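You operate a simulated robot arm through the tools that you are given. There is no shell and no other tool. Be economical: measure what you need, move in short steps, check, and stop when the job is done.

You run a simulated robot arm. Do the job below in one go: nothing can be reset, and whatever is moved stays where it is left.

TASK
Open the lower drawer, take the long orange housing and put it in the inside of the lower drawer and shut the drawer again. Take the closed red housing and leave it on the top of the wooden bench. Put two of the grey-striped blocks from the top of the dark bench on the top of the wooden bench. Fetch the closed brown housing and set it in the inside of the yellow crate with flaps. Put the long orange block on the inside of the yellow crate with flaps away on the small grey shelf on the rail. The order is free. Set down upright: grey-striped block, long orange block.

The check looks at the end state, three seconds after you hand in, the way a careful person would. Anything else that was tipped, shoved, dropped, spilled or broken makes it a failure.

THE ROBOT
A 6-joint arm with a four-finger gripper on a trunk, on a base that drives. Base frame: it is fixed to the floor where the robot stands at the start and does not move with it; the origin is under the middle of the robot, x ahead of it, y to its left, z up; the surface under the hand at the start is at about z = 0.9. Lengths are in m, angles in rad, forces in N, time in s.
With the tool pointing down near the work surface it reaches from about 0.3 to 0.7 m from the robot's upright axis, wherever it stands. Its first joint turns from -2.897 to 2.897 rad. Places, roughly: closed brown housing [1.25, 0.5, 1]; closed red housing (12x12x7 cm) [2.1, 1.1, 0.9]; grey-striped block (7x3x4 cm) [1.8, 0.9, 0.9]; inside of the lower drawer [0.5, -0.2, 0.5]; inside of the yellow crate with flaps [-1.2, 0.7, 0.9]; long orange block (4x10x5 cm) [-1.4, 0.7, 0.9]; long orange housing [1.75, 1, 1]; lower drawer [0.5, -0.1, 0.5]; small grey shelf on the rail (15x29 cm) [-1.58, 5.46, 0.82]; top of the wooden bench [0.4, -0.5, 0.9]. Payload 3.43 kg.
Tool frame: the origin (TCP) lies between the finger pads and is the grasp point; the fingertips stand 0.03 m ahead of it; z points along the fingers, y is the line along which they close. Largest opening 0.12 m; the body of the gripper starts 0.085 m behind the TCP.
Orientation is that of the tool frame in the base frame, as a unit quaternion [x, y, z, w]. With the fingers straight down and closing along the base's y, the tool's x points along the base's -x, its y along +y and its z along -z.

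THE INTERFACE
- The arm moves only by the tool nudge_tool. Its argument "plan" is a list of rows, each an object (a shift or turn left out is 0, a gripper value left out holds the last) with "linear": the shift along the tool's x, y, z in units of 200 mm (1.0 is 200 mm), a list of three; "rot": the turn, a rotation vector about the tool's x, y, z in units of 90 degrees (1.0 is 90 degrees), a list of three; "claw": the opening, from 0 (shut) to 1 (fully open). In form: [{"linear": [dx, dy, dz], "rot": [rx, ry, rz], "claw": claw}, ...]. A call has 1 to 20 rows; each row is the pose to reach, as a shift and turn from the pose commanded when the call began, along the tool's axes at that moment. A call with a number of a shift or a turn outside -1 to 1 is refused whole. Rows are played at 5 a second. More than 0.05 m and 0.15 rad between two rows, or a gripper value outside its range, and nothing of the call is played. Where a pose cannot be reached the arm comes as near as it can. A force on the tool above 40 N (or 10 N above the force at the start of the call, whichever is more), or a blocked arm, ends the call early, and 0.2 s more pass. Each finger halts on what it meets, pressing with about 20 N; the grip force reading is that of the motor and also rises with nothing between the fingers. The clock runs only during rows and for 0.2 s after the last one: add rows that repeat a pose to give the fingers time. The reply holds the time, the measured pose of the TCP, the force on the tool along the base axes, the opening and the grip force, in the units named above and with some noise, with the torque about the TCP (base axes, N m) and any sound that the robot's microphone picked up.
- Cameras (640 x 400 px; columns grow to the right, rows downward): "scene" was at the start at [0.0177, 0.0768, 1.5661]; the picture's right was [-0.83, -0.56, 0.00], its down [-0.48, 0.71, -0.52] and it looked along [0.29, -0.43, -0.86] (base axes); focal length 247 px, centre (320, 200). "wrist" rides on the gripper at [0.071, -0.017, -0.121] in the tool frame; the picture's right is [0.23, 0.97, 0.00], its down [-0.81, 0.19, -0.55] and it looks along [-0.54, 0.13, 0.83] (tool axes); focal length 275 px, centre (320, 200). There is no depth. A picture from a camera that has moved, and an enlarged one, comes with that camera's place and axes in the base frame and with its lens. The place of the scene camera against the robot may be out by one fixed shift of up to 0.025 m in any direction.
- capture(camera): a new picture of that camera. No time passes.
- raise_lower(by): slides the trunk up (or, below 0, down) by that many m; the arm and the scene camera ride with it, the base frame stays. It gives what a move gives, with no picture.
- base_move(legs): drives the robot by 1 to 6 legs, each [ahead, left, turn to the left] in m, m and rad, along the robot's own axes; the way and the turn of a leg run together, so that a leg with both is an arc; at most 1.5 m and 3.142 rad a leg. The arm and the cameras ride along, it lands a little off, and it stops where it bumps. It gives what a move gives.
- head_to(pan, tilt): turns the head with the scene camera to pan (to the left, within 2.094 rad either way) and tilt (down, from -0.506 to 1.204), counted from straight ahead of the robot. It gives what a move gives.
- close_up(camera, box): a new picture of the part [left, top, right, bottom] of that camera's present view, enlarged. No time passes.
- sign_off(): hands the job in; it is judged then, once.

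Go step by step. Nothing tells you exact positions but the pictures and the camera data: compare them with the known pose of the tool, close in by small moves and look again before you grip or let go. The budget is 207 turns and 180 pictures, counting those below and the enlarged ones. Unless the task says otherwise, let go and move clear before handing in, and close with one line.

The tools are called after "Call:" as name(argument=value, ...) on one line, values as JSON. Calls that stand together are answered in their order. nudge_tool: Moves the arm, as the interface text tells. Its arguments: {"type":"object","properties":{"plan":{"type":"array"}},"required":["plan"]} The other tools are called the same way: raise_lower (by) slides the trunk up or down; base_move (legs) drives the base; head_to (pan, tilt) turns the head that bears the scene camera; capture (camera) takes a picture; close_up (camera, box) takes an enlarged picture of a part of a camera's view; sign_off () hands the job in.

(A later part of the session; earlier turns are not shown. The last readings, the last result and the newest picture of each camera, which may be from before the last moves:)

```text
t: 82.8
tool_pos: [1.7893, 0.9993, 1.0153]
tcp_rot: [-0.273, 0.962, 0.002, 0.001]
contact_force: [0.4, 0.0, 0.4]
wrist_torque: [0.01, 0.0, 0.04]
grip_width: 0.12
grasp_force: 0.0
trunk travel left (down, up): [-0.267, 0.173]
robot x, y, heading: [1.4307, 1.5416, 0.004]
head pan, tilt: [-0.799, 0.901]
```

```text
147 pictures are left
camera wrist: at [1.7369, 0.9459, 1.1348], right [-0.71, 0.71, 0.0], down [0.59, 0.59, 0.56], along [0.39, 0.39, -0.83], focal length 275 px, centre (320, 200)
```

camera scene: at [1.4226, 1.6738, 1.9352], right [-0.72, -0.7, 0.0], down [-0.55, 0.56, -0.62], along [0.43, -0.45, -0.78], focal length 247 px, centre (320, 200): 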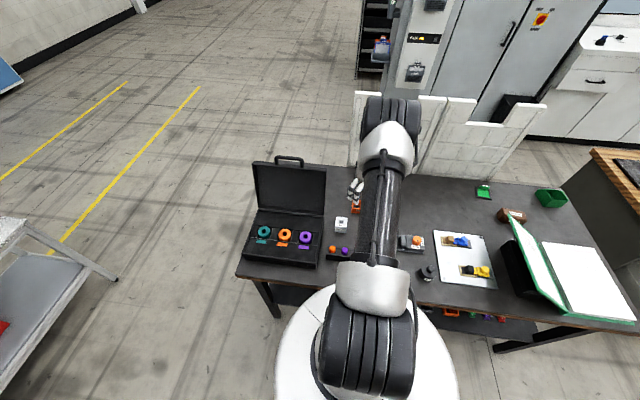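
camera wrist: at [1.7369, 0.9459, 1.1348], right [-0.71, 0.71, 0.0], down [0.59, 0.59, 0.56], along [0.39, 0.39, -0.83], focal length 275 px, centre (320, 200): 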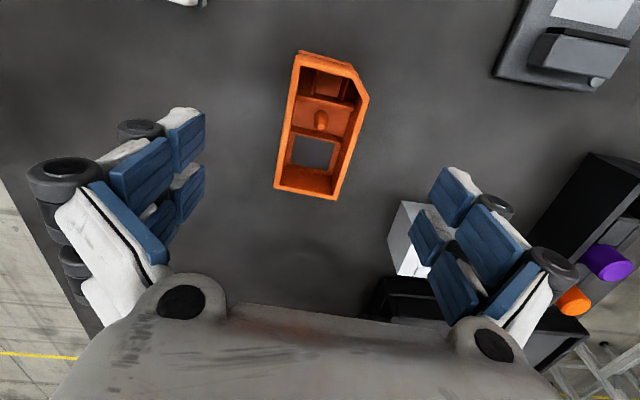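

Call:
raise_lower(by=-0.084)

Call:
nudge_tool(plan=[{"claw": 0}, {"claw": 0}, {"claw": 0}, {"claw": 0}, {"claw": 0}, {"claw": 0}, {"claw": 0}, {"claw": 0}, {"claw": 0}])

Call:
raise_lower(by=0.03)

Call:
capture(camera="wrist")

```text
t: 84.0
tool_pos: [1.789, 1.0, 0.9312]
tcp_rot: [-0.272, 0.962, 0.001, 0.001]
contact_force: [-0.3, -0.4, 1.0]
wrist_torque: [-0.01, 0.0, -0.01]
grip_width: 0.12
grasp_force: 0.0
trunk travel left (down, up): [-0.183, 0.257]
robot x, y, heading: [1.4297, 1.5341, -0.001]
head pan, tilt: [-0.799, 0.901]
```

```text
t: 86.0
tool_pos: [1.7883, 0.999, 0.9312]
tcp_rot: [-0.272, 0.962, 0.001, 0.001]
contact_force: [0.5, -0.2, 0.4]
wrist_torque: [0.03, -0.01, -0.01]
grip_width: 0.0539
grasp_force: 20.3
trunk travel left (down, up): [-0.183, 0.257]
robot x, y, heading: [1.4334, 1.5369, -0.002]
head pan, tilt: [-0.799, 0.901]
```

```text
t: 86.7
tool_pos: [1.79, 0.9994, 0.9614]
tcp_rot: [-0.273, 0.962, 0.002, 0.001]
contact_force: [0.2, 0.0, -1.3]
wrist_torque: [0.01, -0.02, -0.01]
grip_width: 0.0537
grasp_force: 19.9
trunk travel left (down, up): [-0.213, 0.227]
robot x, y, heading: [1.4307, 1.5376, -0.004]
head pan, tilt: [-0.799, 0.901]
```

```text
146 pictures are left
camera wrist: at [1.737, 0.9458, 1.0802], right [-0.71, 0.71, 0.0], down [0.59, 0.59, 0.56], along [0.39, 0.39, -0.83], focal length 275 px, centre (320, 200)
```

wrist: 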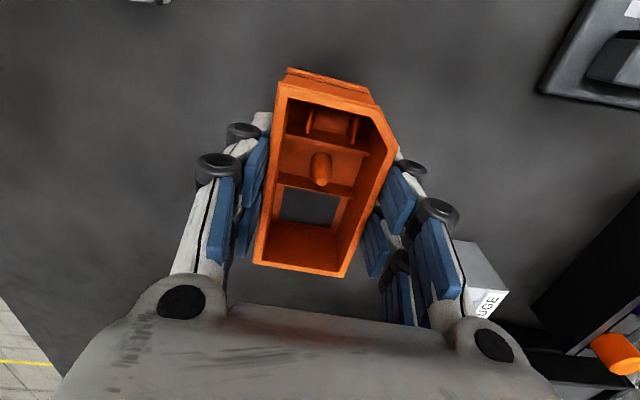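

Held this time. I lift to full height and drive back, checking the grip on the way.

Call:
raise_lower(by=0.225)

Call:
base_move(legs=[[-0.35, 0.3, 0]])

```text
t: 89.1
tool_pos: [1.7893, 0.9985, 1.1871]
tcp_rot: [-0.272, 0.962, 0.001, 0.002]
contact_force: [-0.2, -0.4, -1.6]
wrist_torque: [-0.02, 0.0, 0.0]
grip_width: 0.0539
grasp_force: 20.1
trunk travel left (down, up): [-0.438, 0.002]
robot x, y, heading: [1.4279, 1.5388, 0.0]
head pan, tilt: [-0.799, 0.901]
```

```text
t: 91.9
tool_pos: [1.4398, 1.299, 1.1865]
tcp_rot: [-0.274, 0.962, 0.001, 0.001]
contact_force: [-0.2, -0.1, -1.8]
wrist_torque: [0.01, -0.02, -0.02]
grip_width: 0.0538
grasp_force: 20.6
trunk travel left (down, up): [-0.438, 0.002]
robot x, y, heading: [1.0797, 1.8399, 0.005]
head pan, tilt: [-0.799, 0.901]
```

Call:
base_move(legs=[[-1.08, -0.635, 0], [-0.02, -0.55, 0]])

Call:
capture(camera="wrist")

Call:
capture(camera="scene")

```text
t: 101.0
tool_pos: [0.3424, 0.1099, 1.186]
tcp_rot: [-0.275, 0.961, 0.001, 0.002]
contact_force: [-0.5, 0.5, -1.7]
wrist_torque: [-0.01, -0.01, -0.01]
grip_width: 0.0539
grasp_force: 19.7
trunk travel left (down, up): [-0.438, 0.002]
robot x, y, heading: [-0.0184, 0.6462, 0.003]
head pan, tilt: [-0.799, 0.901]
```

```text
145 pictures are left
camera wrist: at [0.2902, 0.0568, 1.3053], right [-0.71, 0.7, 0.0], down [0.59, 0.59, 0.56], along [0.39, 0.4, -0.83], focal length 275 px, centre (320, 200)
```

wrist: 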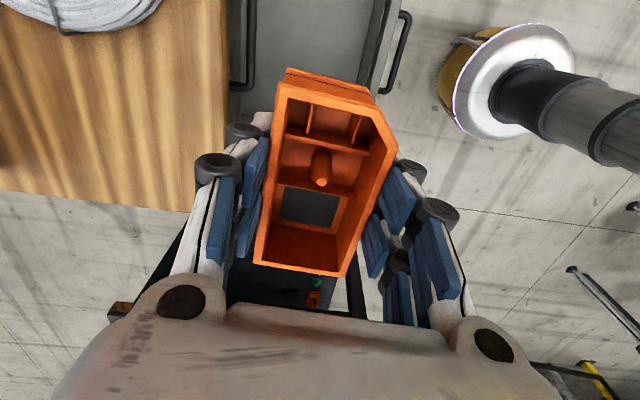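

```text
144 pictures are left
camera scene: at [0.0119, 0.7259, 1.9383], right [-0.71, -0.7, 0.0], down [-0.55, 0.56, -0.62], along [0.44, -0.44, -0.78], focal length 247 px, centre (320, 200)
```

scene: 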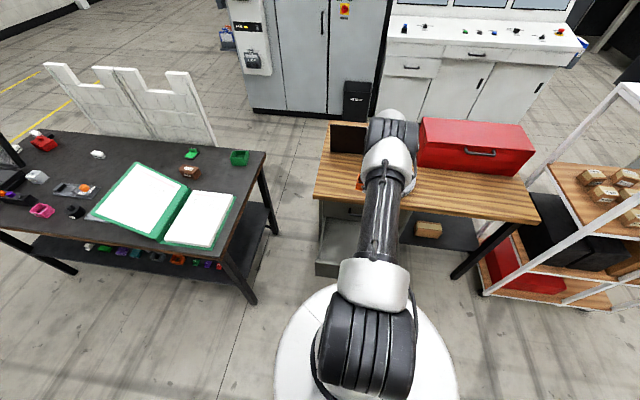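

The housing hangs over the open drawer. I fine-shift and lower the trunk, watching the clearances.

Call:
base_move(legs=[[-0.025, 0.012, 0]])

Call:
raise_lower(by=-0.3)

Call:
capture(camera="wrist")

Call:
capture(camera="scene")

```text
t: 101.8
tool_pos: [0.3181, 0.1219, 1.1852]
tcp_rot: [-0.276, 0.961, 0.001, 0.001]
contact_force: [0.4, 0.9, -1.0]
wrist_torque: [0.0, -0.02, -0.02]
grip_width: 0.054
grasp_force: 19.9
trunk travel left (down, up): [-0.438, 0.002]
robot x, y, heading: [-0.0454, 0.6605, 0.003]
head pan, tilt: [-0.799, 0.901]
```

```text
t: 104.8
tool_pos: [0.3171, 0.122, 0.8875]
tcp_rot: [-0.275, 0.961, 0.002, 0.001]
contact_force: [-0.1, 0.5, -1.0]
wrist_torque: [-0.02, 0.0, 0.02]
grip_width: 0.0537
grasp_force: 19.5
trunk travel left (down, up): [-0.138, 0.302]
robot x, y, heading: [-0.042, 0.6584, 0.01]
head pan, tilt: [-0.799, 0.901]
```

```text
143 pictures are left
camera wrist: at [0.2661, 0.069, 1.0054], right [-0.71, 0.7, 0.0], down [0.58, 0.59, 0.56], along [0.39, 0.4, -0.83], focal length 275 px, centre (320, 200)
```

wrist: 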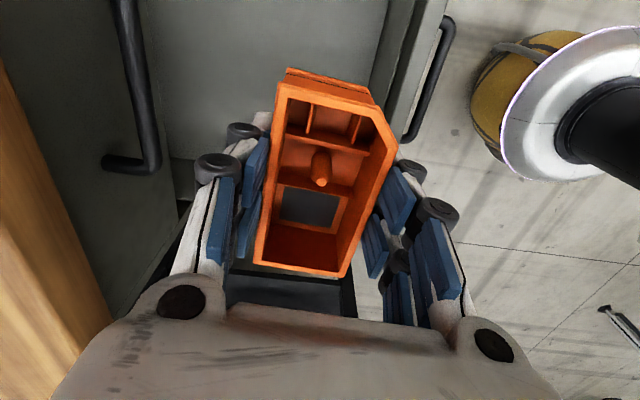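

```text
142 pictures are left
camera scene: at [-0.0127, 0.738, 1.6383], right [-0.71, -0.7, 0.0], down [-0.55, 0.56, -0.62], along [0.44, -0.44, -0.78], focal length 247 px, centre (320, 200)
```

scene: 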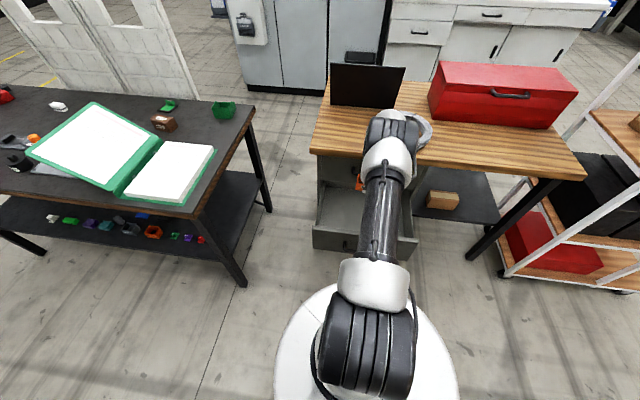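

Clearances look fine. I lower further with the trunk, then with the arm.

Call:
raise_lower(by=-0.135)

Call:
nudge_tool(plan=[{"linear": [0, 0, 0.1]}, {"linear": [0, 0, 0.2]}, {"linear": [0, 0, 0.3]}, {"linear": [0, 0, 0.4]}, {"linear": [0, 0, 0.5]}])

Call:
capture(camera="wrist")

Call:
capture(camera="scene")

```text
t: 106.4
tool_pos: [0.3187, 0.1221, 0.7507]
tcp_rot: [-0.275, 0.962, 0.002, 0.002]
contact_force: [0.4, -1.3, -0.9]
wrist_torque: [-0.02, 0.0, 0.0]
grip_width: 0.0538
grasp_force: 19.2
trunk travel left (down, up): [-0.003, 0.437]
robot x, y, heading: [-0.0435, 0.6562, 0.006]
head pan, tilt: [-0.799, 0.901]
```

```text
t: 107.6
tool_pos: [0.3171, 0.1218, 0.6505]
tcp_rot: [-0.275, 0.961, 0.002, 0.001]
contact_force: [-0.8, -0.7, -2.0]
wrist_torque: [0.01, 0.03, 0.01]
grip_width: 0.0539
grasp_force: 19.6
trunk travel left (down, up): [-0.003, 0.437]
robot x, y, heading: [-0.042, 0.6584, 0.01]
head pan, tilt: [-0.799, 0.901]
```

```text
141 pictures are left
camera wrist: at [0.2664, 0.0693, 0.7701], right [-0.71, 0.7, 0.0], down [0.58, 0.59, 0.56], along [0.39, 0.4, -0.83], focal length 275 px, centre (320, 200)
```

wrist: 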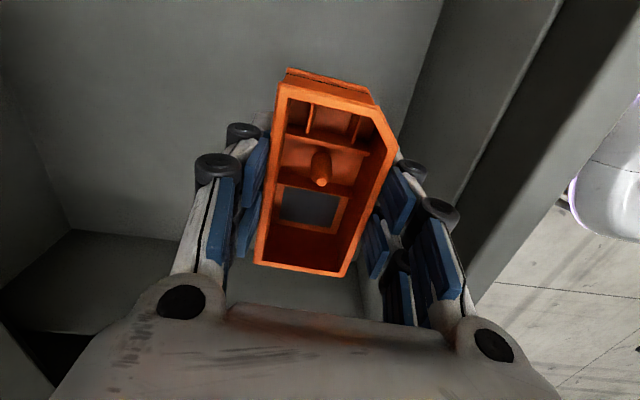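

```text
140 pictures are left
camera scene: at [-0.0126, 0.7378, 1.5032], right [-0.71, -0.7, 0.0], down [-0.55, 0.56, -0.62], along [0.44, -0.44, -0.78], focal length 247 px, centre (320, 200)
```

scene: 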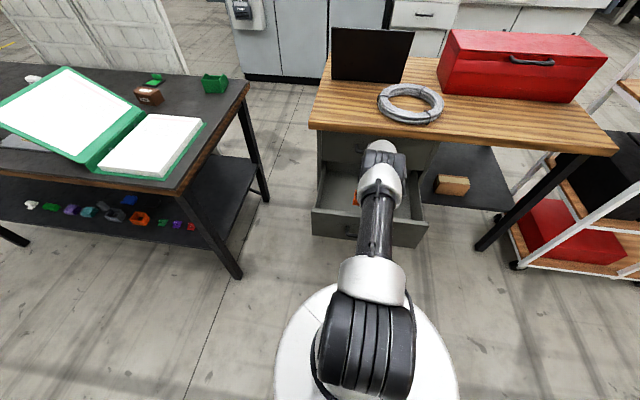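

The housing is inside the drawer volume. I keep lowering in small steps until it touches the drawer floor.

Call:
nudge_tool(plan=[{"linear": [0, 0, 0.05]}, {"linear": [0, 0, 0.1]}, {"linear": [0, 0, 0.15]}, {"linear": [0, 0, 0.2]}, {"linear": [0, 0, 0.25]}, {"linear": [0, 0, 0.3]}])

Call:
capture(camera="wrist")

```text
t: 109.0
tool_pos: [0.3184, 0.1229, 0.5914]
tcp_rot: [-0.276, 0.961, 0.001, 0.002]
contact_force: [0.3, -0.2, -1.5]
wrist_torque: [0.03, 0.03, 0.0]
grip_width: 0.0537
grasp_force: 19.5
trunk travel left (down, up): [-0.003, 0.437]
robot x, y, heading: [-0.0453, 0.6595, 0.006]
head pan, tilt: [-0.799, 0.901]
```

```text
139 pictures are left
camera wrist: at [0.2667, 0.0694, 0.71], right [-0.71, 0.7, 0.0], down [0.58, 0.59, 0.56], along [0.39, 0.4, -0.83], focal length 275 px, centre (320, 200)
```

wrist: 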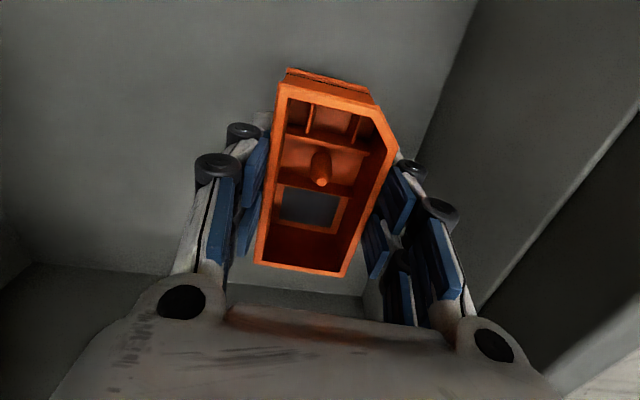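

Call:
nudge_tool(plan=[{"linear": [0, 0, 0.05]}, {"linear": [0, 0, 0.1]}, {"linear": [0, 0, 0.15]}, {"linear": [0, 0, 0.2]}, {"linear": [0, 0, 0.22]}, {"linear": [0, 0, 0.24]}, {"linear": [0, 0, 0.26]}])

Call:
capture(camera="wrist")

```text
t: 110.6
tool_pos: [0.3105, 0.136, 0.5472]
tcp_rot: [-0.276, 0.961, 0.001, 0.002]
contact_force: [0.3, -0.4, -0.9]
wrist_torque: [0.04, 0.02, 0.0]
grip_width: 0.054
grasp_force: 20.3
out of reach, approached as far as the arm can: row 2, 3, 4, 5, 6, 7
trunk travel left (down, up): [-0.003, 0.437]
robot x, y, heading: [-0.0449, 0.6584, 0.009]
head pan, tilt: [-0.799, 0.901]
```

```text
138 pictures are left
camera wrist: at [0.2584, 0.0827, 0.666], right [-0.71, 0.7, 0.0], down [0.58, 0.59, 0.56], along [0.39, 0.4, -0.83], focal length 275 px, centre (320, 200)
```

wrist: 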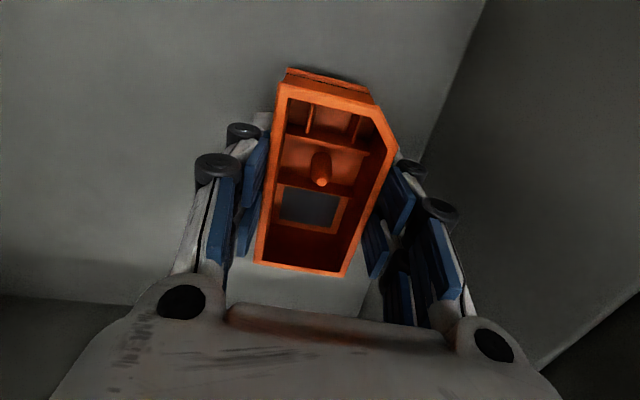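

The arm is at its reach limit at z 0.547. I move the base closer and draw the arm in to get lower.

Call:
base_move(legs=[[0.04, -0.058, 0]])

Call:
nudge_tool(plan=[{"linear": [0, 0.1, 0]}, {"linear": [0, 0.2, 0]}, {"linear": [0, 0.3, 0]}])

Call:
capture(camera="wrist")

```text
t: 111.7
tool_pos: [0.3514, 0.0788, 0.5472]
tcp_rot: [-0.276, 0.961, 0.001, 0.001]
contact_force: [0.5, 0.7, -1.4]
wrist_torque: [-0.03, -0.01, 0.01]
grip_width: 0.0539
grasp_force: 20.1
trunk travel left (down, up): [-0.003, 0.437]
robot x, y, heading: [-0.007, 0.6018, 0.008]
head pan, tilt: [-0.799, 0.901]
```

```text
t: 112.5
tool_pos: [0.3183, 0.1285, 0.5464]
tcp_rot: [-0.275, 0.961, 0.0, 0.002]
contact_force: [0.7, 0.8, -1.5]
wrist_torque: [-0.07, 0.01, -0.03]
grip_width: 0.0538
grasp_force: 19.9
trunk travel left (down, up): [-0.003, 0.437]
robot x, y, heading: [-0.0037, 0.6001, 0.009]
head pan, tilt: [-0.799, 0.901]
```

```text
137 pictures are left
camera wrist: at [0.2664, 0.0753, 0.6664], right [-0.71, 0.7, 0.0], down [0.58, 0.59, 0.56], along [0.39, 0.39, -0.83], focal length 275 px, centre (320, 200)
```

wrist: 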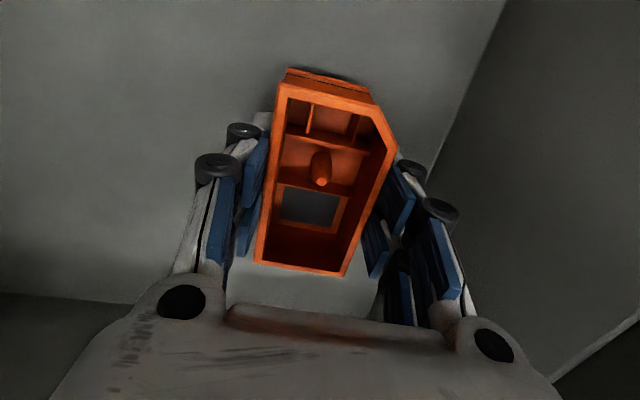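

Now commanded equals measured; lower in 4 mm steps until contact.

Call:
nudge_tool(plan=[{"linear": [0, 0, 0.02]}, {"linear": [0, 0, 0.04]}, {"linear": [0, 0, 0.06]}, {"linear": [0, 0, 0.08]}, {"linear": [0, 0, 0.1]}, {"linear": [0, 0, 0.12]}])

Call:
capture(camera="wrist")

```text
t: 113.9
tool_pos: [0.3198, 0.1286, 0.5231]
tcp_rot: [-0.275, 0.961, 0.001, 0.001]
contact_force: [0.3, -0.4, -0.9]
wrist_torque: [-0.01, -0.02, 0.0]
grip_width: 0.0535
grasp_force: 20.1
trunk travel left (down, up): [-0.003, 0.437]
robot x, y, heading: [-0.0054, 0.6012, 0.011]
head pan, tilt: [-0.799, 0.901]
```

```text
136 pictures are left
camera wrist: at [0.2665, 0.0758, 0.6424], right [-0.71, 0.7, 0.0], down [0.58, 0.59, 0.56], along [0.39, 0.4, -0.83], focal length 275 px, centre (320, 200)
```

wrist: 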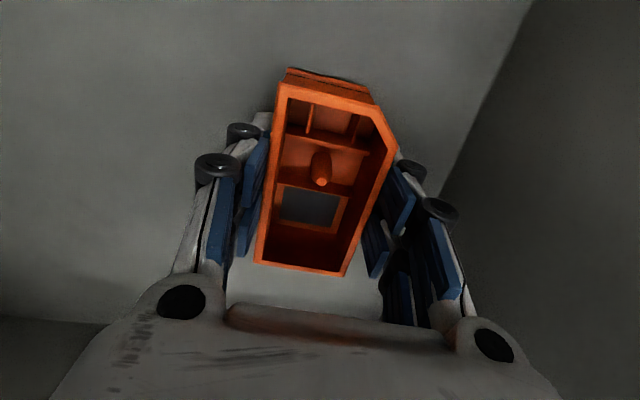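

Call:
nudge_tool(plan=[{"linear": [0, 0, 0.02]}, {"linear": [0, 0, 0.04]}, {"linear": [0, 0, 0.06]}, {"linear": [0, 0, 0.08]}, {"linear": [0, 0, 0.1]}, {"linear": [0, 0, 0.12]}, {"linear": [0, 0, 0.14]}, {"linear": [0, 0, 0.16]}])

Call:
capture(camera="wrist")

```text
t: 114.9
tool_pos: [0.3217, 0.1232, 0.514]
tcp_rot: [-0.276, 0.961, -0.004, 0.003]
contact_force: [1.1, 0.5, 17.0]
wrist_torque: [0.48, 0.38, -0.04]
grip_width: 0.0539
grasp_force: 20.2
trunk travel left (down, up): [-0.003, 0.437]
robot x, y, heading: [-0.0044, 0.6021, 0.005]
head pan, tilt: [-0.799, 0.901]
stopped in row 4: the force on the tool passed its limit at 46 N (the readings are from after the stop); the commanded pose is now the measured one
```

```text
135 pictures are left
camera wrist: at [0.2699, 0.0716, 0.6336], right [-0.71, 0.7, -0.01], down [0.58, 0.6, 0.55], along [0.39, 0.39, -0.83], focal length 275 px, centre (320, 200)
```

wrist: 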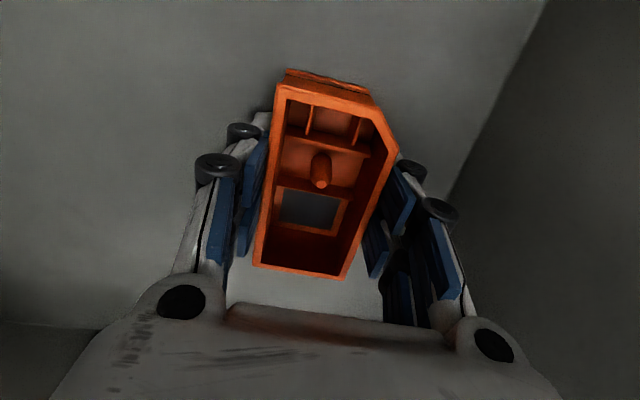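

Contact with the drawer floor at TCP z 0.514. I open gently and lift out.

Call:
nudge_tool(plan=[{"claw": 0.6}, {"claw": 0.6}, {"claw": 0.6}, {"claw": 0.75}, {"claw": 0.75}, {"linear": [0, 0, -0.1], "claw": 0.75}, {"linear": [0, 0, -0.25]}, {"linear": [0, 0, -0.45]}, {"linear": [0, 0, -0.65]}, {"linear": [0, 0, -0.85]}])

Call:
capture(camera="wrist")

```text
t: 117.1
tool_pos: [0.3195, 0.1273, 0.6829]
tcp_rot: [-0.275, 0.961, -0.003, 0.002]
contact_force: [-0.3, -1.3, -1.0]
wrist_torque: [0.0, -0.01, 0.01]
grip_width: 0.09
grasp_force: 0.1
trunk travel left (down, up): [-0.003, 0.437]
robot x, y, heading: [-0.0004, 0.5987, 0.008]
head pan, tilt: [-0.799, 0.901]
```

```text
134 pictures are left
camera wrist: at [0.2679, 0.0743, 0.8024], right [-0.71, 0.7, -0.01], down [0.58, 0.59, 0.55], along [0.39, 0.39, -0.83], focal length 275 px, centre (320, 200)
```

wrist: 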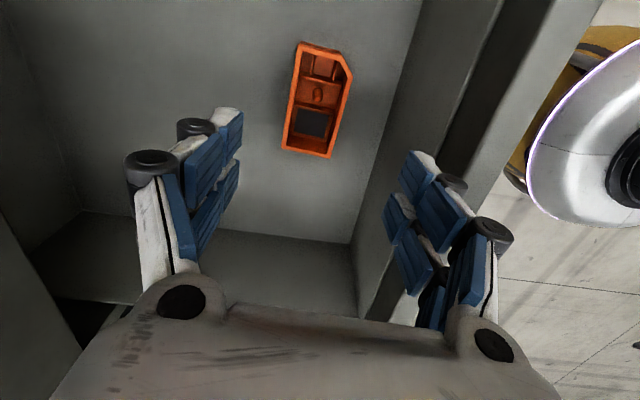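

The orange housing stands in the drawer. Now I raise out, back off, and turn the tool horizontal to push the drawer shut.

Call:
raise_lower(by=0.2)

Call:
base_move(legs=[[-0.174, 0.245, 0]])

Call:
nudge_tool(plan=[{"linear": [0, 0, -0.2], "rot": [0, 0, 0.09]}, {"linear": [0, 0, -0.4], "rot": [0, 0, 0.18]}, {"linear": [0, 0, -0.6], "rot": [0, 0, 0.27]}, {"linear": [0, 0, -0.8], "rot": [0, 0, 0.356]}, {"linear": [0, 0, -1.0], "rot": [0, 0, 0.356], "claw": 0.6}])

```text
t: 119.2
tool_pos: [0.3212, 0.1264, 0.8823]
tcp_rot: [-0.276, 0.961, -0.002, 0.003]
contact_force: [0.3, 0.1, 0.9]
wrist_torque: [0.04, -0.01, 0.03]
grip_width: 0.0897
grasp_force: 0.1
trunk travel left (down, up): [-0.203, 0.237]
robot x, y, heading: [-0.0005, 0.6027, 0.007]
head pan, tilt: [-0.799, 0.901]
```

```text
t: 121.3
tool_pos: [0.1462, 0.3714, 0.8835]
tcp_rot: [-0.277, 0.961, -0.003, 0.002]
contact_force: [-0.2, 0.0, -0.1]
wrist_torque: [-0.03, -0.01, 0.01]
grip_width: 0.09
grasp_force: 0.0
trunk travel left (down, up): [-0.203, 0.237]
robot x, y, heading: [-0.1801, 0.8426, 0.009]
head pan, tilt: [-0.799, 0.901]
```

```text
t: 122.5
tool_pos: [0.1455, 0.3711, 1.0853]
tcp_rot: [0.0, 1.0, -0.002, 0.002]
contact_force: [0.6, 0.5, -0.4]
wrist_torque: [-0.05, -0.04, -0.01]
grip_width: 0.0718
grasp_force: 0.1
trunk travel left (down, up): [-0.203, 0.237]
robot x, y, heading: [-0.1778, 0.8471, 0.013]
head pan, tilt: [-0.799, 0.901]
```

Call:
nudge_tool(plan=[{"linear": [-0.036, 0.019, 0.083], "rot": [0.0804, -0.0257, -0.0257]}, {"linear": [-0.072, 0.038, 0.167], "rot": [0.1608, -0.0513, -0.0513]}, {"linear": [-0.108, 0.058, 0.25], "rot": [0.2412, -0.077, -0.077]}, {"linear": [-0.143, 0.077, 0.333], "rot": [0.3217, -0.1027, -0.1027]}, {"linear": [-0.179, 0.096, 0.417], "rot": [0.402, -0.1283, -0.1283]}, {"linear": [-0.215, 0.115, 0.5], "rot": [0.4825, -0.154, -0.154]}, {"linear": [-0.251, 0.134, 0.583], "rot": [0.563, -0.1797, -0.1797]}, {"linear": [-0.287, 0.153, 0.667], "rot": [0.6433, -0.2053, -0.2053]}, {"linear": [-0.323, 0.173, 0.75], "rot": [0.7237, -0.231, -0.231]}, {"linear": [-0.358, 0.192, 0.833], "rot": [0.8042, -0.2567, -0.2567]}, {"linear": [-0.394, 0.211, 0.917], "rot": [0.8846, -0.2823, -0.2823]}, {"linear": [-0.43, 0.23, 1.0], "rot": [0.965, -0.308, -0.308]}])

Call:
raise_lower(by=-0.2)

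Call:
capture(camera="wrist")

```text
t: 125.1
tool_pos: [0.2457, 0.4332, 0.8836]
tcp_rot: [0.21, -0.672, 0.678, -0.212]
contact_force: [-0.2, -0.4, 0.8]
wrist_torque: [0.04, 0.0, 0.0]
grip_width: 0.0721
grasp_force: 0.2
out of reach, approached as far as the arm can: row 4, 5, 10, 11, 12
trunk travel left (down, up): [-0.203, 0.237]
robot x, y, heading: [-0.1812, 0.8456, 0.011]
head pan, tilt: [-0.799, 0.901]
```

```text
t: 127.2
tool_pos: [0.245, 0.4328, 0.6843]
tcp_rot: [0.211, -0.673, 0.676, -0.213]
contact_force: [0.1, -0.5, -0.9]
wrist_torque: [0.0, 0.0, 0.0]
grip_width: 0.0723
grasp_force: 0.0
trunk travel left (down, up): [-0.003, 0.437]
robot x, y, heading: [-0.1769, 0.8468, 0.011]
head pan, tilt: [-0.799, 0.901]
```

```text
133 pictures are left
camera wrist: at [0.1181, 0.4909, 0.6984], right [-0.18, -0.13, -0.97], down [0.35, 0.92, -0.19], along [0.92, -0.38, -0.12], focal length 275 px, centre (320, 200)
```

wrist: 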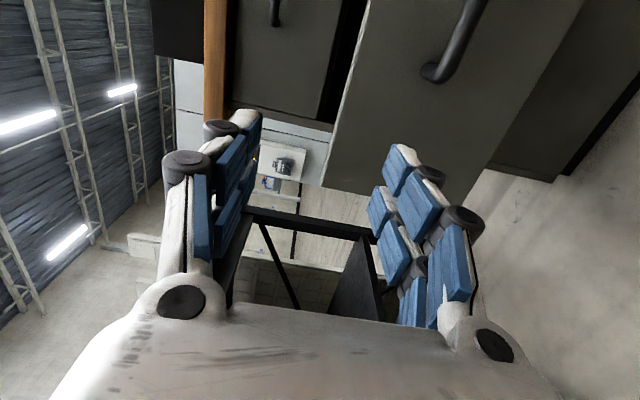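

Call:
nudge_tool(plan=[{"linear": [0, 0.1, 0]}, {"linear": [0, 0.2, 0]}, {"linear": [0, 0.3, 0]}, {"linear": [0, 0.4, 0]}, {"linear": [0, 0.48, 0]}])

Call:
base_move(legs=[[-0.106, -0.075, 0]])

Call:
capture(camera="wrist")

```text
t: 128.4
tool_pos: [0.2462, 0.4328, 0.5878]
tcp_rot: [0.209, -0.672, 0.678, -0.212]
contact_force: [0.5, -0.7, 0.3]
wrist_torque: [0.05, 0.01, -0.02]
grip_width: 0.0723
grasp_force: 0.2
trunk travel left (down, up): [-0.003, 0.437]
robot x, y, heading: [-0.1784, 0.8449, 0.009]
head pan, tilt: [-0.799, 0.901]
```

```text
t: 129.7
tool_pos: [0.1428, 0.3567, 0.5871]
tcp_rot: [0.209, -0.673, 0.677, -0.212]
contact_force: [-0.1, -0.4, 0.2]
wrist_torque: [-0.01, -0.02, -0.04]
grip_width: 0.0717
grasp_force: 0.1
trunk travel left (down, up): [-0.003, 0.437]
robot x, y, heading: [-0.282, 0.7673, 0.009]
head pan, tilt: [-0.799, 0.901]
```

```text
132 pictures are left
camera wrist: at [0.0153, 0.4143, 0.6023], right [-0.18, -0.13, -0.97], down [0.35, 0.91, -0.19], along [0.92, -0.38, -0.12], focal length 275 px, centre (320, 200)
```

wrist: 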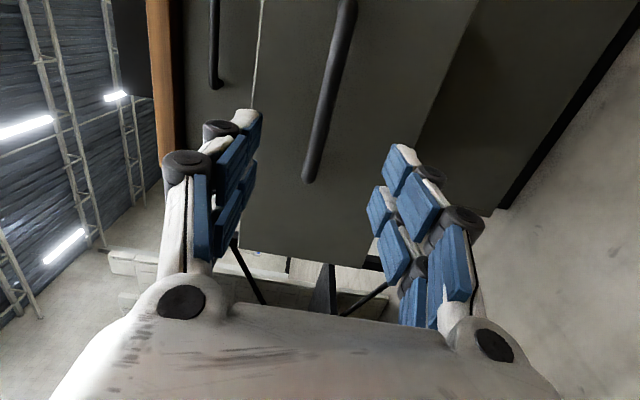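

The open fingers straddle the bar. I push the drawer shut by driving forward in stages.

Call:
base_move(legs=[[0.11, -0.155, 0]])

Call:
base_move(legs=[[0.087, -0.122, 0]])

Call:
base_move(legs=[[0.055, -0.078, 0]])

Call:
capture(camera="wrist")

Call:
capture(camera="scene")

```text
t: 131.3
tool_pos: [0.254, 0.2031, 0.5885]
tcp_rot: [0.209, -0.674, 0.676, -0.212]
contact_force: [0.6, 1.0, 0.5]
wrist_torque: [-0.01, 0.0, 0.03]
grip_width: 0.072
grasp_force: 0.1
trunk travel left (down, up): [-0.003, 0.437]
robot x, y, heading: [-0.1727, 0.6147, 0.011]
head pan, tilt: [-0.799, 0.901]
```

```text
t: 132.7
tool_pos: [0.3431, 0.0826, 0.5871]
tcp_rot: [0.209, -0.673, 0.677, -0.214]
contact_force: [-0.5, 0.5, -0.2]
wrist_torque: [0.0, -0.03, 0.03]
grip_width: 0.0718
grasp_force: 0.1
trunk travel left (down, up): [-0.003, 0.437]
robot x, y, heading: [-0.0853, 0.4927, 0.012]
head pan, tilt: [-0.799, 0.901]
```

```text
t: 133.8
tool_pos: [0.3984, 0.0043, 0.5893]
tcp_rot: [0.209, -0.673, 0.677, -0.213]
contact_force: [-0.2, 0.4, -0.9]
wrist_torque: [0.0, 0.0, 0.01]
grip_width: 0.0719
grasp_force: 0.1
trunk travel left (down, up): [-0.003, 0.437]
robot x, y, heading: [-0.0322, 0.4174, 0.012]
head pan, tilt: [-0.799, 0.901]
```

```text
131 pictures are left
camera wrist: at [0.2701, 0.062, 0.6026], right [-0.18, -0.13, -0.97], down [0.35, 0.92, -0.19], along [0.92, -0.38, -0.12], focal length 275 px, centre (320, 200)
```

wrist: 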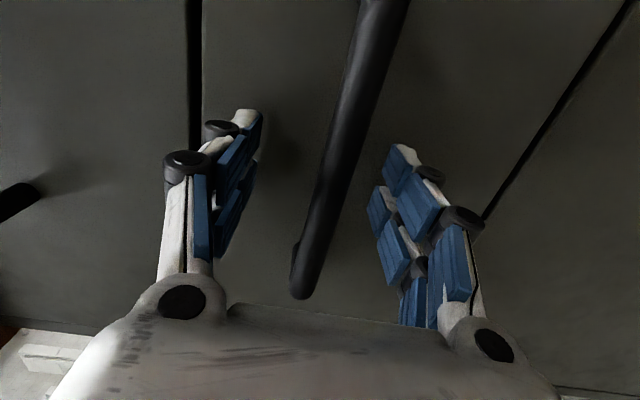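

```text
130 pictures are left
camera scene: at [0.0019, 0.4955, 1.5032], right [-0.71, -0.7, 0.0], down [-0.55, 0.56, -0.62], along [0.44, -0.44, -0.78], focal length 247 px, centre (320, 200)
```

scene: 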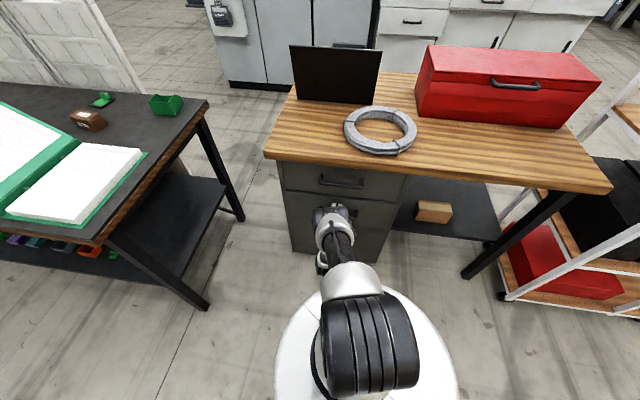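

Nearly shut; I push the last centimetres until it stops.

Call:
base_move(legs=[[0.029, -0.041, 0]])

Call:
capture(camera="wrist")

```text
t: 134.7
tool_pos: [0.4051, -0.006, 0.5839]
tcp_rot: [-0.215, 0.674, -0.674, 0.213]
contact_force: [-12.4, 17.8, 9.2]
wrist_torque: [-0.11, -0.3, 0.48]
grip_width: 0.0306
grasp_force: 8.3
trunk travel left (down, up): [-0.003, 0.437]
robot x, y, heading: [-0.0168, 0.4012, 0.009]
head pan, tilt: [-0.799, 0.901]
stopped in leg 1: the force on the tool passed its limit at 74 N (the readings are from after the stop); the commanded pose is now the measured one
```

```text
129 pictures are left
camera wrist: at [0.2771, 0.0516, 0.599], right [-0.19, -0.13, -0.97], down [0.35, 0.92, -0.19], along [0.92, -0.37, -0.13], focal length 275 px, centre (320, 200)
```

wrist: 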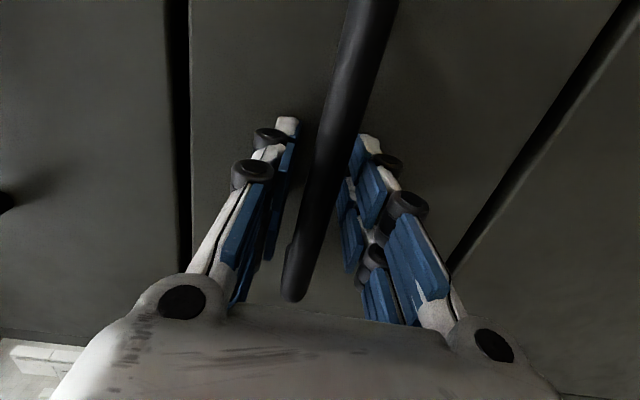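

The drawer has bottomed out – shut. I open the fingers, back off, and turn the tool back down.

Call:
nudge_tool(plan=[{"linear": [0, 0, -0.06], "claw": 0.6}, {"linear": [0, 0, -0.12], "claw": 0.6}, {"linear": [0, 0, -0.15], "claw": 0.6}])

Call:
base_move(legs=[[-0.2, 0.35, 0]])

Call:
raise_lower(by=0.3)

Call:
capture(camera="scene")

```text
t: 135.4
tool_pos: [0.39, 0.0174, 0.5834]
tcp_rot: [-0.214, 0.675, -0.674, 0.212]
contact_force: [0.7, -0.1, 0.0]
wrist_torque: [-0.01, 0.01, 0.01]
grip_width: 0.0721
grasp_force: 0.1
trunk travel left (down, up): [-0.003, 0.437]
robot x, y, heading: [-0.0178, 0.3928, 0.011]
head pan, tilt: [-0.799, 0.901]
```

```text
t: 138.0
tool_pos: [0.1839, 0.3639, 0.5817]
tcp_rot: [-0.212, 0.675, -0.674, 0.212]
contact_force: [-0.8, 0.0, 0.2]
wrist_torque: [0.0, 0.01, -0.03]
grip_width: 0.0722
grasp_force: 0.0
trunk travel left (down, up): [-0.003, 0.437]
robot x, y, heading: [-0.218, 0.7446, 0.011]
head pan, tilt: [-0.799, 0.901]
```

```text
t: 141.0
tool_pos: [0.1842, 0.363, 0.882]
tcp_rot: [-0.212, 0.676, -0.673, 0.212]
contact_force: [0.5, -1.0, 0.0]
wrist_torque: [-0.05, -0.01, -0.05]
grip_width: 0.0719
grasp_force: 0.1
trunk travel left (down, up): [-0.303, 0.137]
robot x, y, heading: [-0.2224, 0.7444, 0.011]
head pan, tilt: [-0.799, 0.901]
```

```text
128 pictures are left
camera scene: at [-0.1883, 0.8239, 1.8032], right [-0.71, -0.7, 0.0], down [-0.55, 0.56, -0.62], along [0.44, -0.44, -0.78], focal length 247 px, centre (320, 200)
```

scene: 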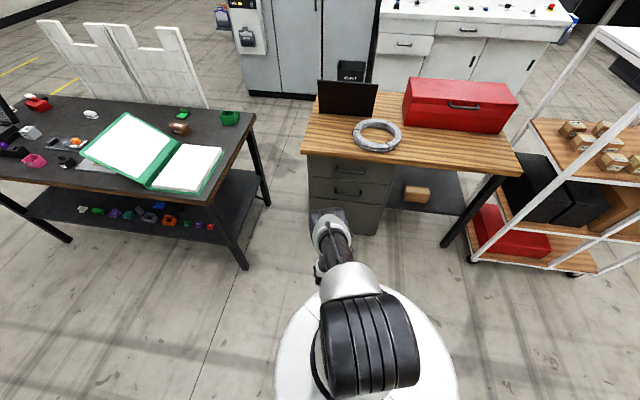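

Drawer is shut. Tool back to pointing down.

Call:
nudge_tool(plan=[{"linear": [0.035, -0.083, 0.012], "rot": [-0.0804, 0.0257, 0.0257], "claw": 1}, {"linear": [0.07, -0.167, 0.024], "rot": [-0.1608, 0.0513, 0.0513]}, {"linear": [0.105, -0.25, 0.036], "rot": [-0.2412, 0.077, 0.077]}, {"linear": [0.14, -0.333, 0.048], "rot": [-0.3217, 0.1027, 0.1027]}, {"linear": [0.175, -0.417, 0.06], "rot": [-0.402, 0.1283, 0.1283]}, {"linear": [0.21, -0.5, 0.073], "rot": [-0.4825, 0.154, 0.154]}, {"linear": [0.245, -0.583, 0.085], "rot": [-0.563, 0.1797, 0.1797]}, {"linear": [0.28, -0.667, 0.097], "rot": [-0.6433, 0.2053, 0.2053]}, {"linear": [0.315, -0.75, 0.109], "rot": [-0.7237, 0.231, 0.231]}, {"linear": [0.35, -0.833, 0.121], "rot": [-0.8042, 0.2567, 0.2567]}, {"linear": [0.385, -0.917, 0.133], "rot": [-0.8846, 0.2823, 0.2823]}, {"linear": [0.42, -1.0, 0.145], "rot": [-0.965, 0.308, 0.308]}])

```text
t: 143.6
tool_pos: [0.127, 0.2845, 1.0831]
tcp_rot: [-0.013, 1.0, -0.01, -0.017]
contact_force: [7.8, 6.7, -1.7]
wrist_torque: [-0.39, 0.55, -0.18]
grip_width: 0.1198
grasp_force: 0.1
out of reach, approached as far as the arm can: row 9, 10, 11
trunk travel left (down, up): [-0.303, 0.137]
robot x, y, heading: [-0.2204, 0.7407, 0.009]
head pan, tilt: [-0.799, 0.901]
```

Now for the red housing and the far blocks: I'll go around to the far end of the dark bench with the tool held high.

Call:
raise_lower(by=0.135)

Call:
base_move(legs=[[0.1, 0.5, 0], [1.12, 0.6, 0], [0.85, 0.3, 0], [0.75, -0.25, 0], [0, 0, -1.55]])

Call:
capture(camera="scene")

Call:
capture(camera="wrist")

```text
t: 145.2
tool_pos: [0.1337, 0.291, 1.2161]
tcp_rot: [0.005, 1.0, 0.001, -0.001]
contact_force: [1.0, -0.7, -0.3]
wrist_torque: [0.01, -0.01, 0.02]
grip_width: 0.1199
grasp_force: 0.1
trunk travel left (down, up): [-0.438, 0.002]
robot x, y, heading: [-0.2205, 0.7433, 0.012]
head pan, tilt: [-0.799, 0.901]
```

```text
t: 166.2
tool_pos: [2.1369, 1.5533, 1.2182]
tcp_rot: [0.709, 0.705, 0.001, 0.0]
contact_force: [-0.4, 0.3, 0.3]
wrist_torque: [-0.02, 0.03, 0.02]
grip_width: 0.12
grasp_force: 0.1
trunk travel left (down, up): [-0.438, 0.002]
robot x, y, heading: [2.5894, 1.9098, -1.563]
head pan, tilt: [-0.799, 0.901]
```

```text
127 pictures are left
camera scene: at [2.6748, 1.869, 1.9382], right [-0.71, 0.71, 0.0], down [0.56, 0.55, -0.62], along [-0.44, -0.44, -0.78], focal length 247 px, centre (320, 200)
```

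scene: 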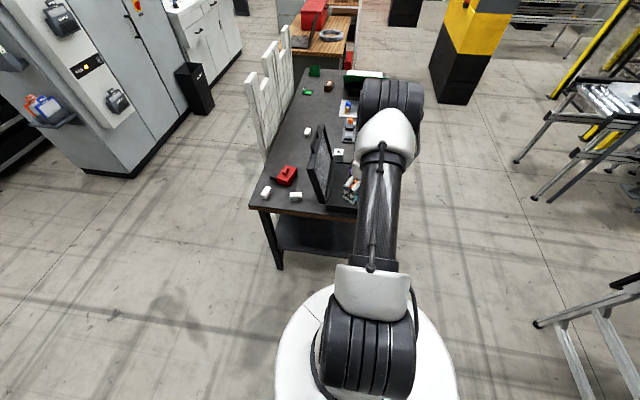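

```text
126 pictures are left
camera wrist: at [2.1195, 1.6244, 1.3366], right [0.97, 0.22, 0.0], down [0.18, -0.81, 0.55], along [0.12, -0.54, -0.83], focal length 275 px, centre (320, 200)
```

wrist: 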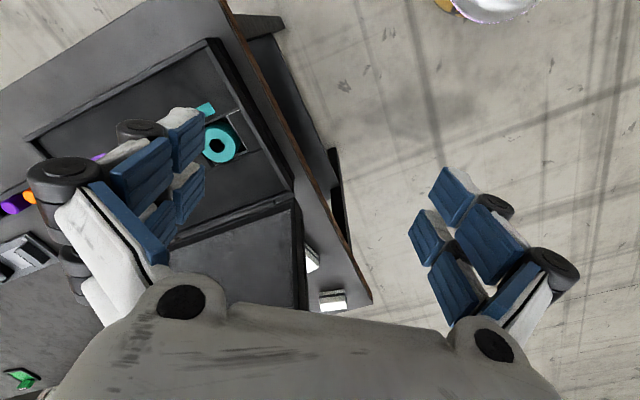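

I see red housing near (2.11,1.05), blocks near (2.18,1.19) and (2.27,1.04). The case lid stands up beside them, so I go around it: first sideways, then in. A close look first.

Call:
close_up(camera="scene", box=[230, 100, 370, 240])

Call:
base_move(legs=[[0.33, 0.24, 0]])

Call:
capture(camera="wrist")

```text
2.86 times, centred on (300, 170) of scene
camera zoom: at [2.6748, 1.869, 1.9382], right [-0.71, 0.71, 0.0], down [0.56, 0.55, -0.62], along [-0.44, -0.44, -0.78], focal length 707 px, centre (377, 286)
```

zoom: 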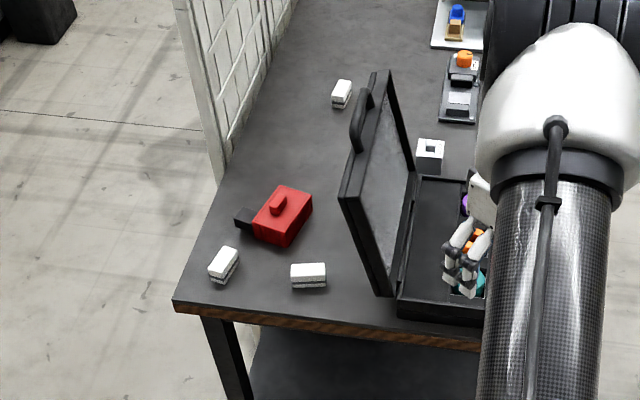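

```text
t: 168.7
tool_pos: [2.3775, 1.2279, 1.2167]
tcp_rot: [0.709, 0.705, 0.001, 0.0]
contact_force: [-0.2, 0.3, 0.1]
wrist_torque: [0.03, 0.02, 0.0]
grip_width: 0.12
grasp_force: 0.1
trunk travel left (down, up): [-0.438, 0.002]
robot x, y, heading: [2.8325, 1.5816, -1.561]
head pan, tilt: [-0.799, 0.901]
```

```text
124 pictures are left
camera wrist: at [2.362, 1.2981, 1.3366], right [0.97, 0.22, 0.0], down [0.19, -0.81, 0.55], along [0.12, -0.54, -0.83], focal length 275 px, centre (320, 200)
```

wrist: 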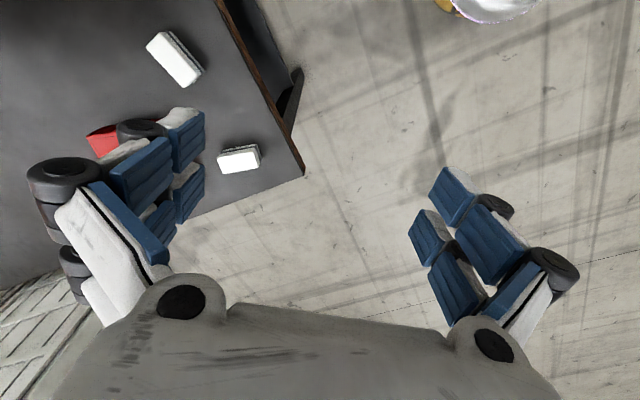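

Both near blocks and the red housing come into view. I move in over the red housing for a closer look.

Call:
base_move(legs=[[0.15, -0.21, 0]])

Call:
capture(camera="wrist")

```text
t: 170.6
tool_pos: [2.1692, 1.0778, 1.2174]
tcp_rot: [0.709, 0.705, 0.001, 0.0]
contact_force: [-0.1, -0.1, -0.9]
wrist_torque: [0.02, 0.0, 0.0]
grip_width: 0.12
grasp_force: 0.1
trunk travel left (down, up): [-0.438, 0.002]
robot x, y, heading: [2.6233, 1.4301, -1.558]
head pan, tilt: [-0.799, 0.901]
```

```text
123 pictures are left
camera wrist: at [2.1526, 1.1482, 1.3364], right [0.97, 0.22, 0.0], down [0.19, -0.81, 0.55], along [0.13, -0.54, -0.83], focal length 275 px, centre (320, 200)
```

wrist: 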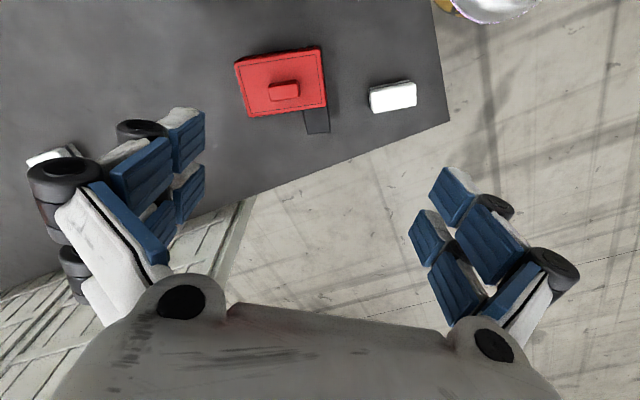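

The red housing: lid about 10.5x7 cm centred (2.125,1.067), a knob on top and a black stub on one side. I turn the gripper to close across the 7 cm side, slightly off the stub.

Call:
nudge_tool(plan=[{"linear": [-0.008, -0.029, 0], "rot": [0, 0, 0.089]}, {"linear": [-0.016, -0.059, 0], "rot": [0, 0, 0.178]}, {"linear": [-0.023, -0.088, 0], "rot": [0, 0, 0.267]}, {"linear": [-0.031, -0.118, 0], "rot": [0, 0, 0.356]}, {"linear": [-0.039, -0.147, 0], "rot": [0, 0, 0.444]}, {"linear": [-0.047, -0.177, 0], "rot": [0, 0, 0.533]}, {"linear": [-0.054, -0.206, 0], "rot": [0, 0, 0.622]}, {"linear": [-0.062, -0.236, 0], "rot": [0, 0, 0.711]}, {"linear": [-0.07, -0.265, 0], "rot": [0, 0, 0.8]}])

Call:
capture(camera="wrist")

```text
t: 172.6
tool_pos: [2.1166, 1.0643, 1.2178]
tcp_rot: [0.988, 0.153, 0.0, -0.001]
contact_force: [-0.2, 0.5, 0.1]
wrist_torque: [0.0, 0.0, 0.01]
grip_width: 0.1201
grasp_force: 0.2
trunk travel left (down, up): [-0.438, 0.002]
robot x, y, heading: [2.6235, 1.4344, -1.562]
head pan, tilt: [-0.799, 0.901]
```

```text
122 pictures are left
camera wrist: at [2.1787, 1.1007, 1.3365], right [0.51, -0.86, 0.0], down [-0.72, -0.43, 0.55], along [-0.47, -0.28, -0.83], focal length 275 px, centre (320, 200)
```

wrist: 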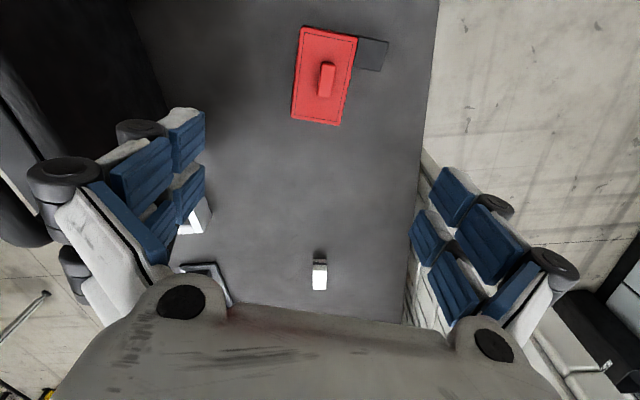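

Consistent. A 4° trim, then lower with the trunk and look again.

Call:
nudge_tool(plan=[{"rot": [0, 0, -0.04]}, {"rot": [0, 0, -0.04]}])

Call:
raise_lower(by=-0.2)

Call:
capture(camera="wrist")

Call:
capture(camera="scene")

```text
t: 173.2
tool_pos: [2.1165, 1.0651, 1.2167]
tcp_rot: [0.983, 0.185, 0.0, -0.001]
contact_force: [-0.4, 1.3, -0.7]
wrist_torque: [0.02, -0.01, -0.02]
grip_width: 0.1199
grasp_force: 0.2
trunk travel left (down, up): [-0.438, 0.002]
robot x, y, heading: [2.6223, 1.4321, -1.555]
head pan, tilt: [-0.799, 0.901]
```

```text
t: 175.3
tool_pos: [2.1172, 1.0645, 1.0173]
tcp_rot: [0.983, 0.184, 0.001, -0.001]
contact_force: [0.1, 0.6, -0.5]
wrist_torque: [-0.02, 0.0, 0.0]
grip_width: 0.1201
grasp_force: 0.2
trunk travel left (down, up): [-0.238, 0.202]
robot x, y, heading: [2.6225, 1.43, -1.554]
head pan, tilt: [-0.799, 0.901]
```

```text
121 pictures are left
camera wrist: at [2.1764, 1.1049, 1.137], right [0.57, -0.82, 0.0], down [-0.69, -0.47, 0.55], along [-0.45, -0.31, -0.83], focal length 275 px, centre (320, 200)
```

wrist: 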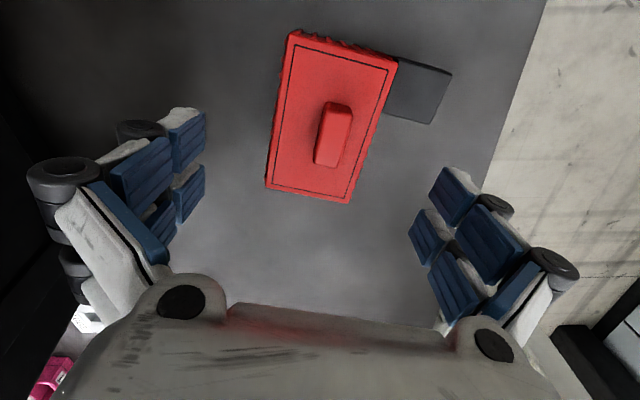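

```text
120 pictures are left
camera scene: at [2.708, 1.3937, 1.7383], right [-0.71, 0.71, 0.0], down [0.55, 0.55, -0.62], along [-0.44, -0.44, -0.78], focal length 247 px, centre (320, 200)
```

scene: 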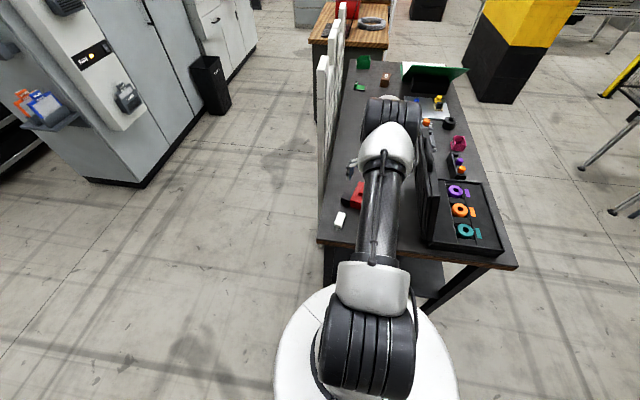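

Aligned, and the arm is clear of the lid. Lower and grip.

Call:
raise_lower(by=-0.083)

Call:
nudge_tool(plan=[{"claw": 0}, {"claw": 0}, {"claw": 0}, {"claw": 0}, {"claw": 0}, {"claw": 0}, {"claw": 0}, {"claw": 0}])

Call:
raise_lower(by=0.03)

Call:
capture(camera="wrist")

```text
t: 176.5
tool_pos: [2.1155, 1.064, 0.9344]
tcp_rot: [0.983, 0.184, 0.0, -0.001]
contact_force: [0.7, 0.3, 0.0]
wrist_torque: [0.0, 0.02, 0.03]
grip_width: 0.12
grasp_force: 0.1
trunk travel left (down, up): [-0.155, 0.285]
robot x, y, heading: [2.6255, 1.4346, -1.56]
head pan, tilt: [-0.799, 0.901]
```

```text
t: 178.3
tool_pos: [2.116, 1.0636, 0.9346]
tcp_rot: [0.983, 0.184, 0.001, -0.002]
contact_force: [0.6, -0.8, 1.3]
wrist_torque: [-0.01, -0.02, 0.02]
grip_width: 0.072
grasp_force: 19.6
trunk travel left (down, up): [-0.155, 0.285]
robot x, y, heading: [2.6244, 1.4336, -1.563]
head pan, tilt: [-0.799, 0.901]
```

```text
t: 179.1
tool_pos: [2.1164, 1.0649, 0.963]
tcp_rot: [0.983, 0.184, 0.001, -0.001]
contact_force: [-0.6, 0.2, -2.1]
wrist_torque: [-0.01, 0.05, -0.02]
grip_width: 0.0719
grasp_force: 20.2
trunk travel left (down, up): [-0.185, 0.255]
robot x, y, heading: [2.6239, 1.4332, -1.559]
head pan, tilt: [-0.799, 0.901]
```

```text
119 pictures are left
camera wrist: at [2.1763, 1.1047, 1.0834], right [0.57, -0.82, 0.0], down [-0.69, -0.47, 0.55], along [-0.45, -0.31, -0.83], focal length 275 px, centre (320, 200)
```

wrist: 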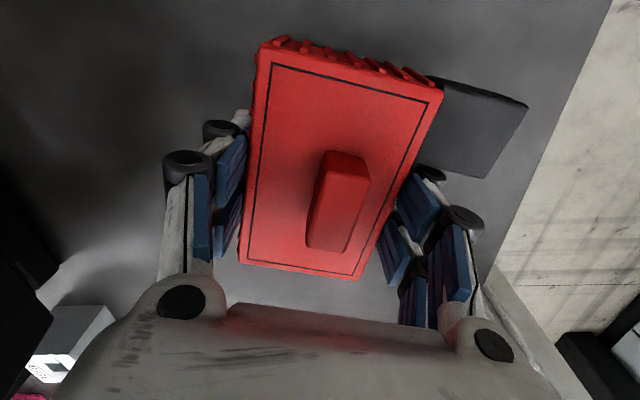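

Red housing is held. Lift high and retrace the route.

Call:
raise_lower(by=0.252)

Call:
base_move(legs=[[-0.15, 0.21, 0], [-0.33, -0.24, 0], [0, 0, 1.55], [-0.75, 0.25, 0], [-0.85, -0.3, 0]])

```text
t: 181.7
tool_pos: [2.1163, 1.0637, 1.2162]
tcp_rot: [0.983, 0.183, 0.0, -0.001]
contact_force: [-0.7, -0.3, -2.4]
wrist_torque: [0.0, 0.0, 0.01]
grip_width: 0.0719
grasp_force: 20.2
trunk travel left (down, up): [-0.437, 0.003]
robot x, y, heading: [2.6208, 1.4311, -1.556]
head pan, tilt: [-0.799, 0.901]
```

```text
t: 197.6
tool_pos: [1.358, 1.36, 1.2167]
tcp_rot: [0.572, 0.82, 0.0, -0.001]
contact_force: [0.5, 0.0, -2.3]
wrist_torque: [0.01, 0.0, 0.03]
grip_width: 0.0717
grasp_force: 19.6
trunk travel left (down, up): [-0.437, 0.003]
robot x, y, heading: [0.9983, 1.873, -0.006]
head pan, tilt: [-0.799, 0.901]
```

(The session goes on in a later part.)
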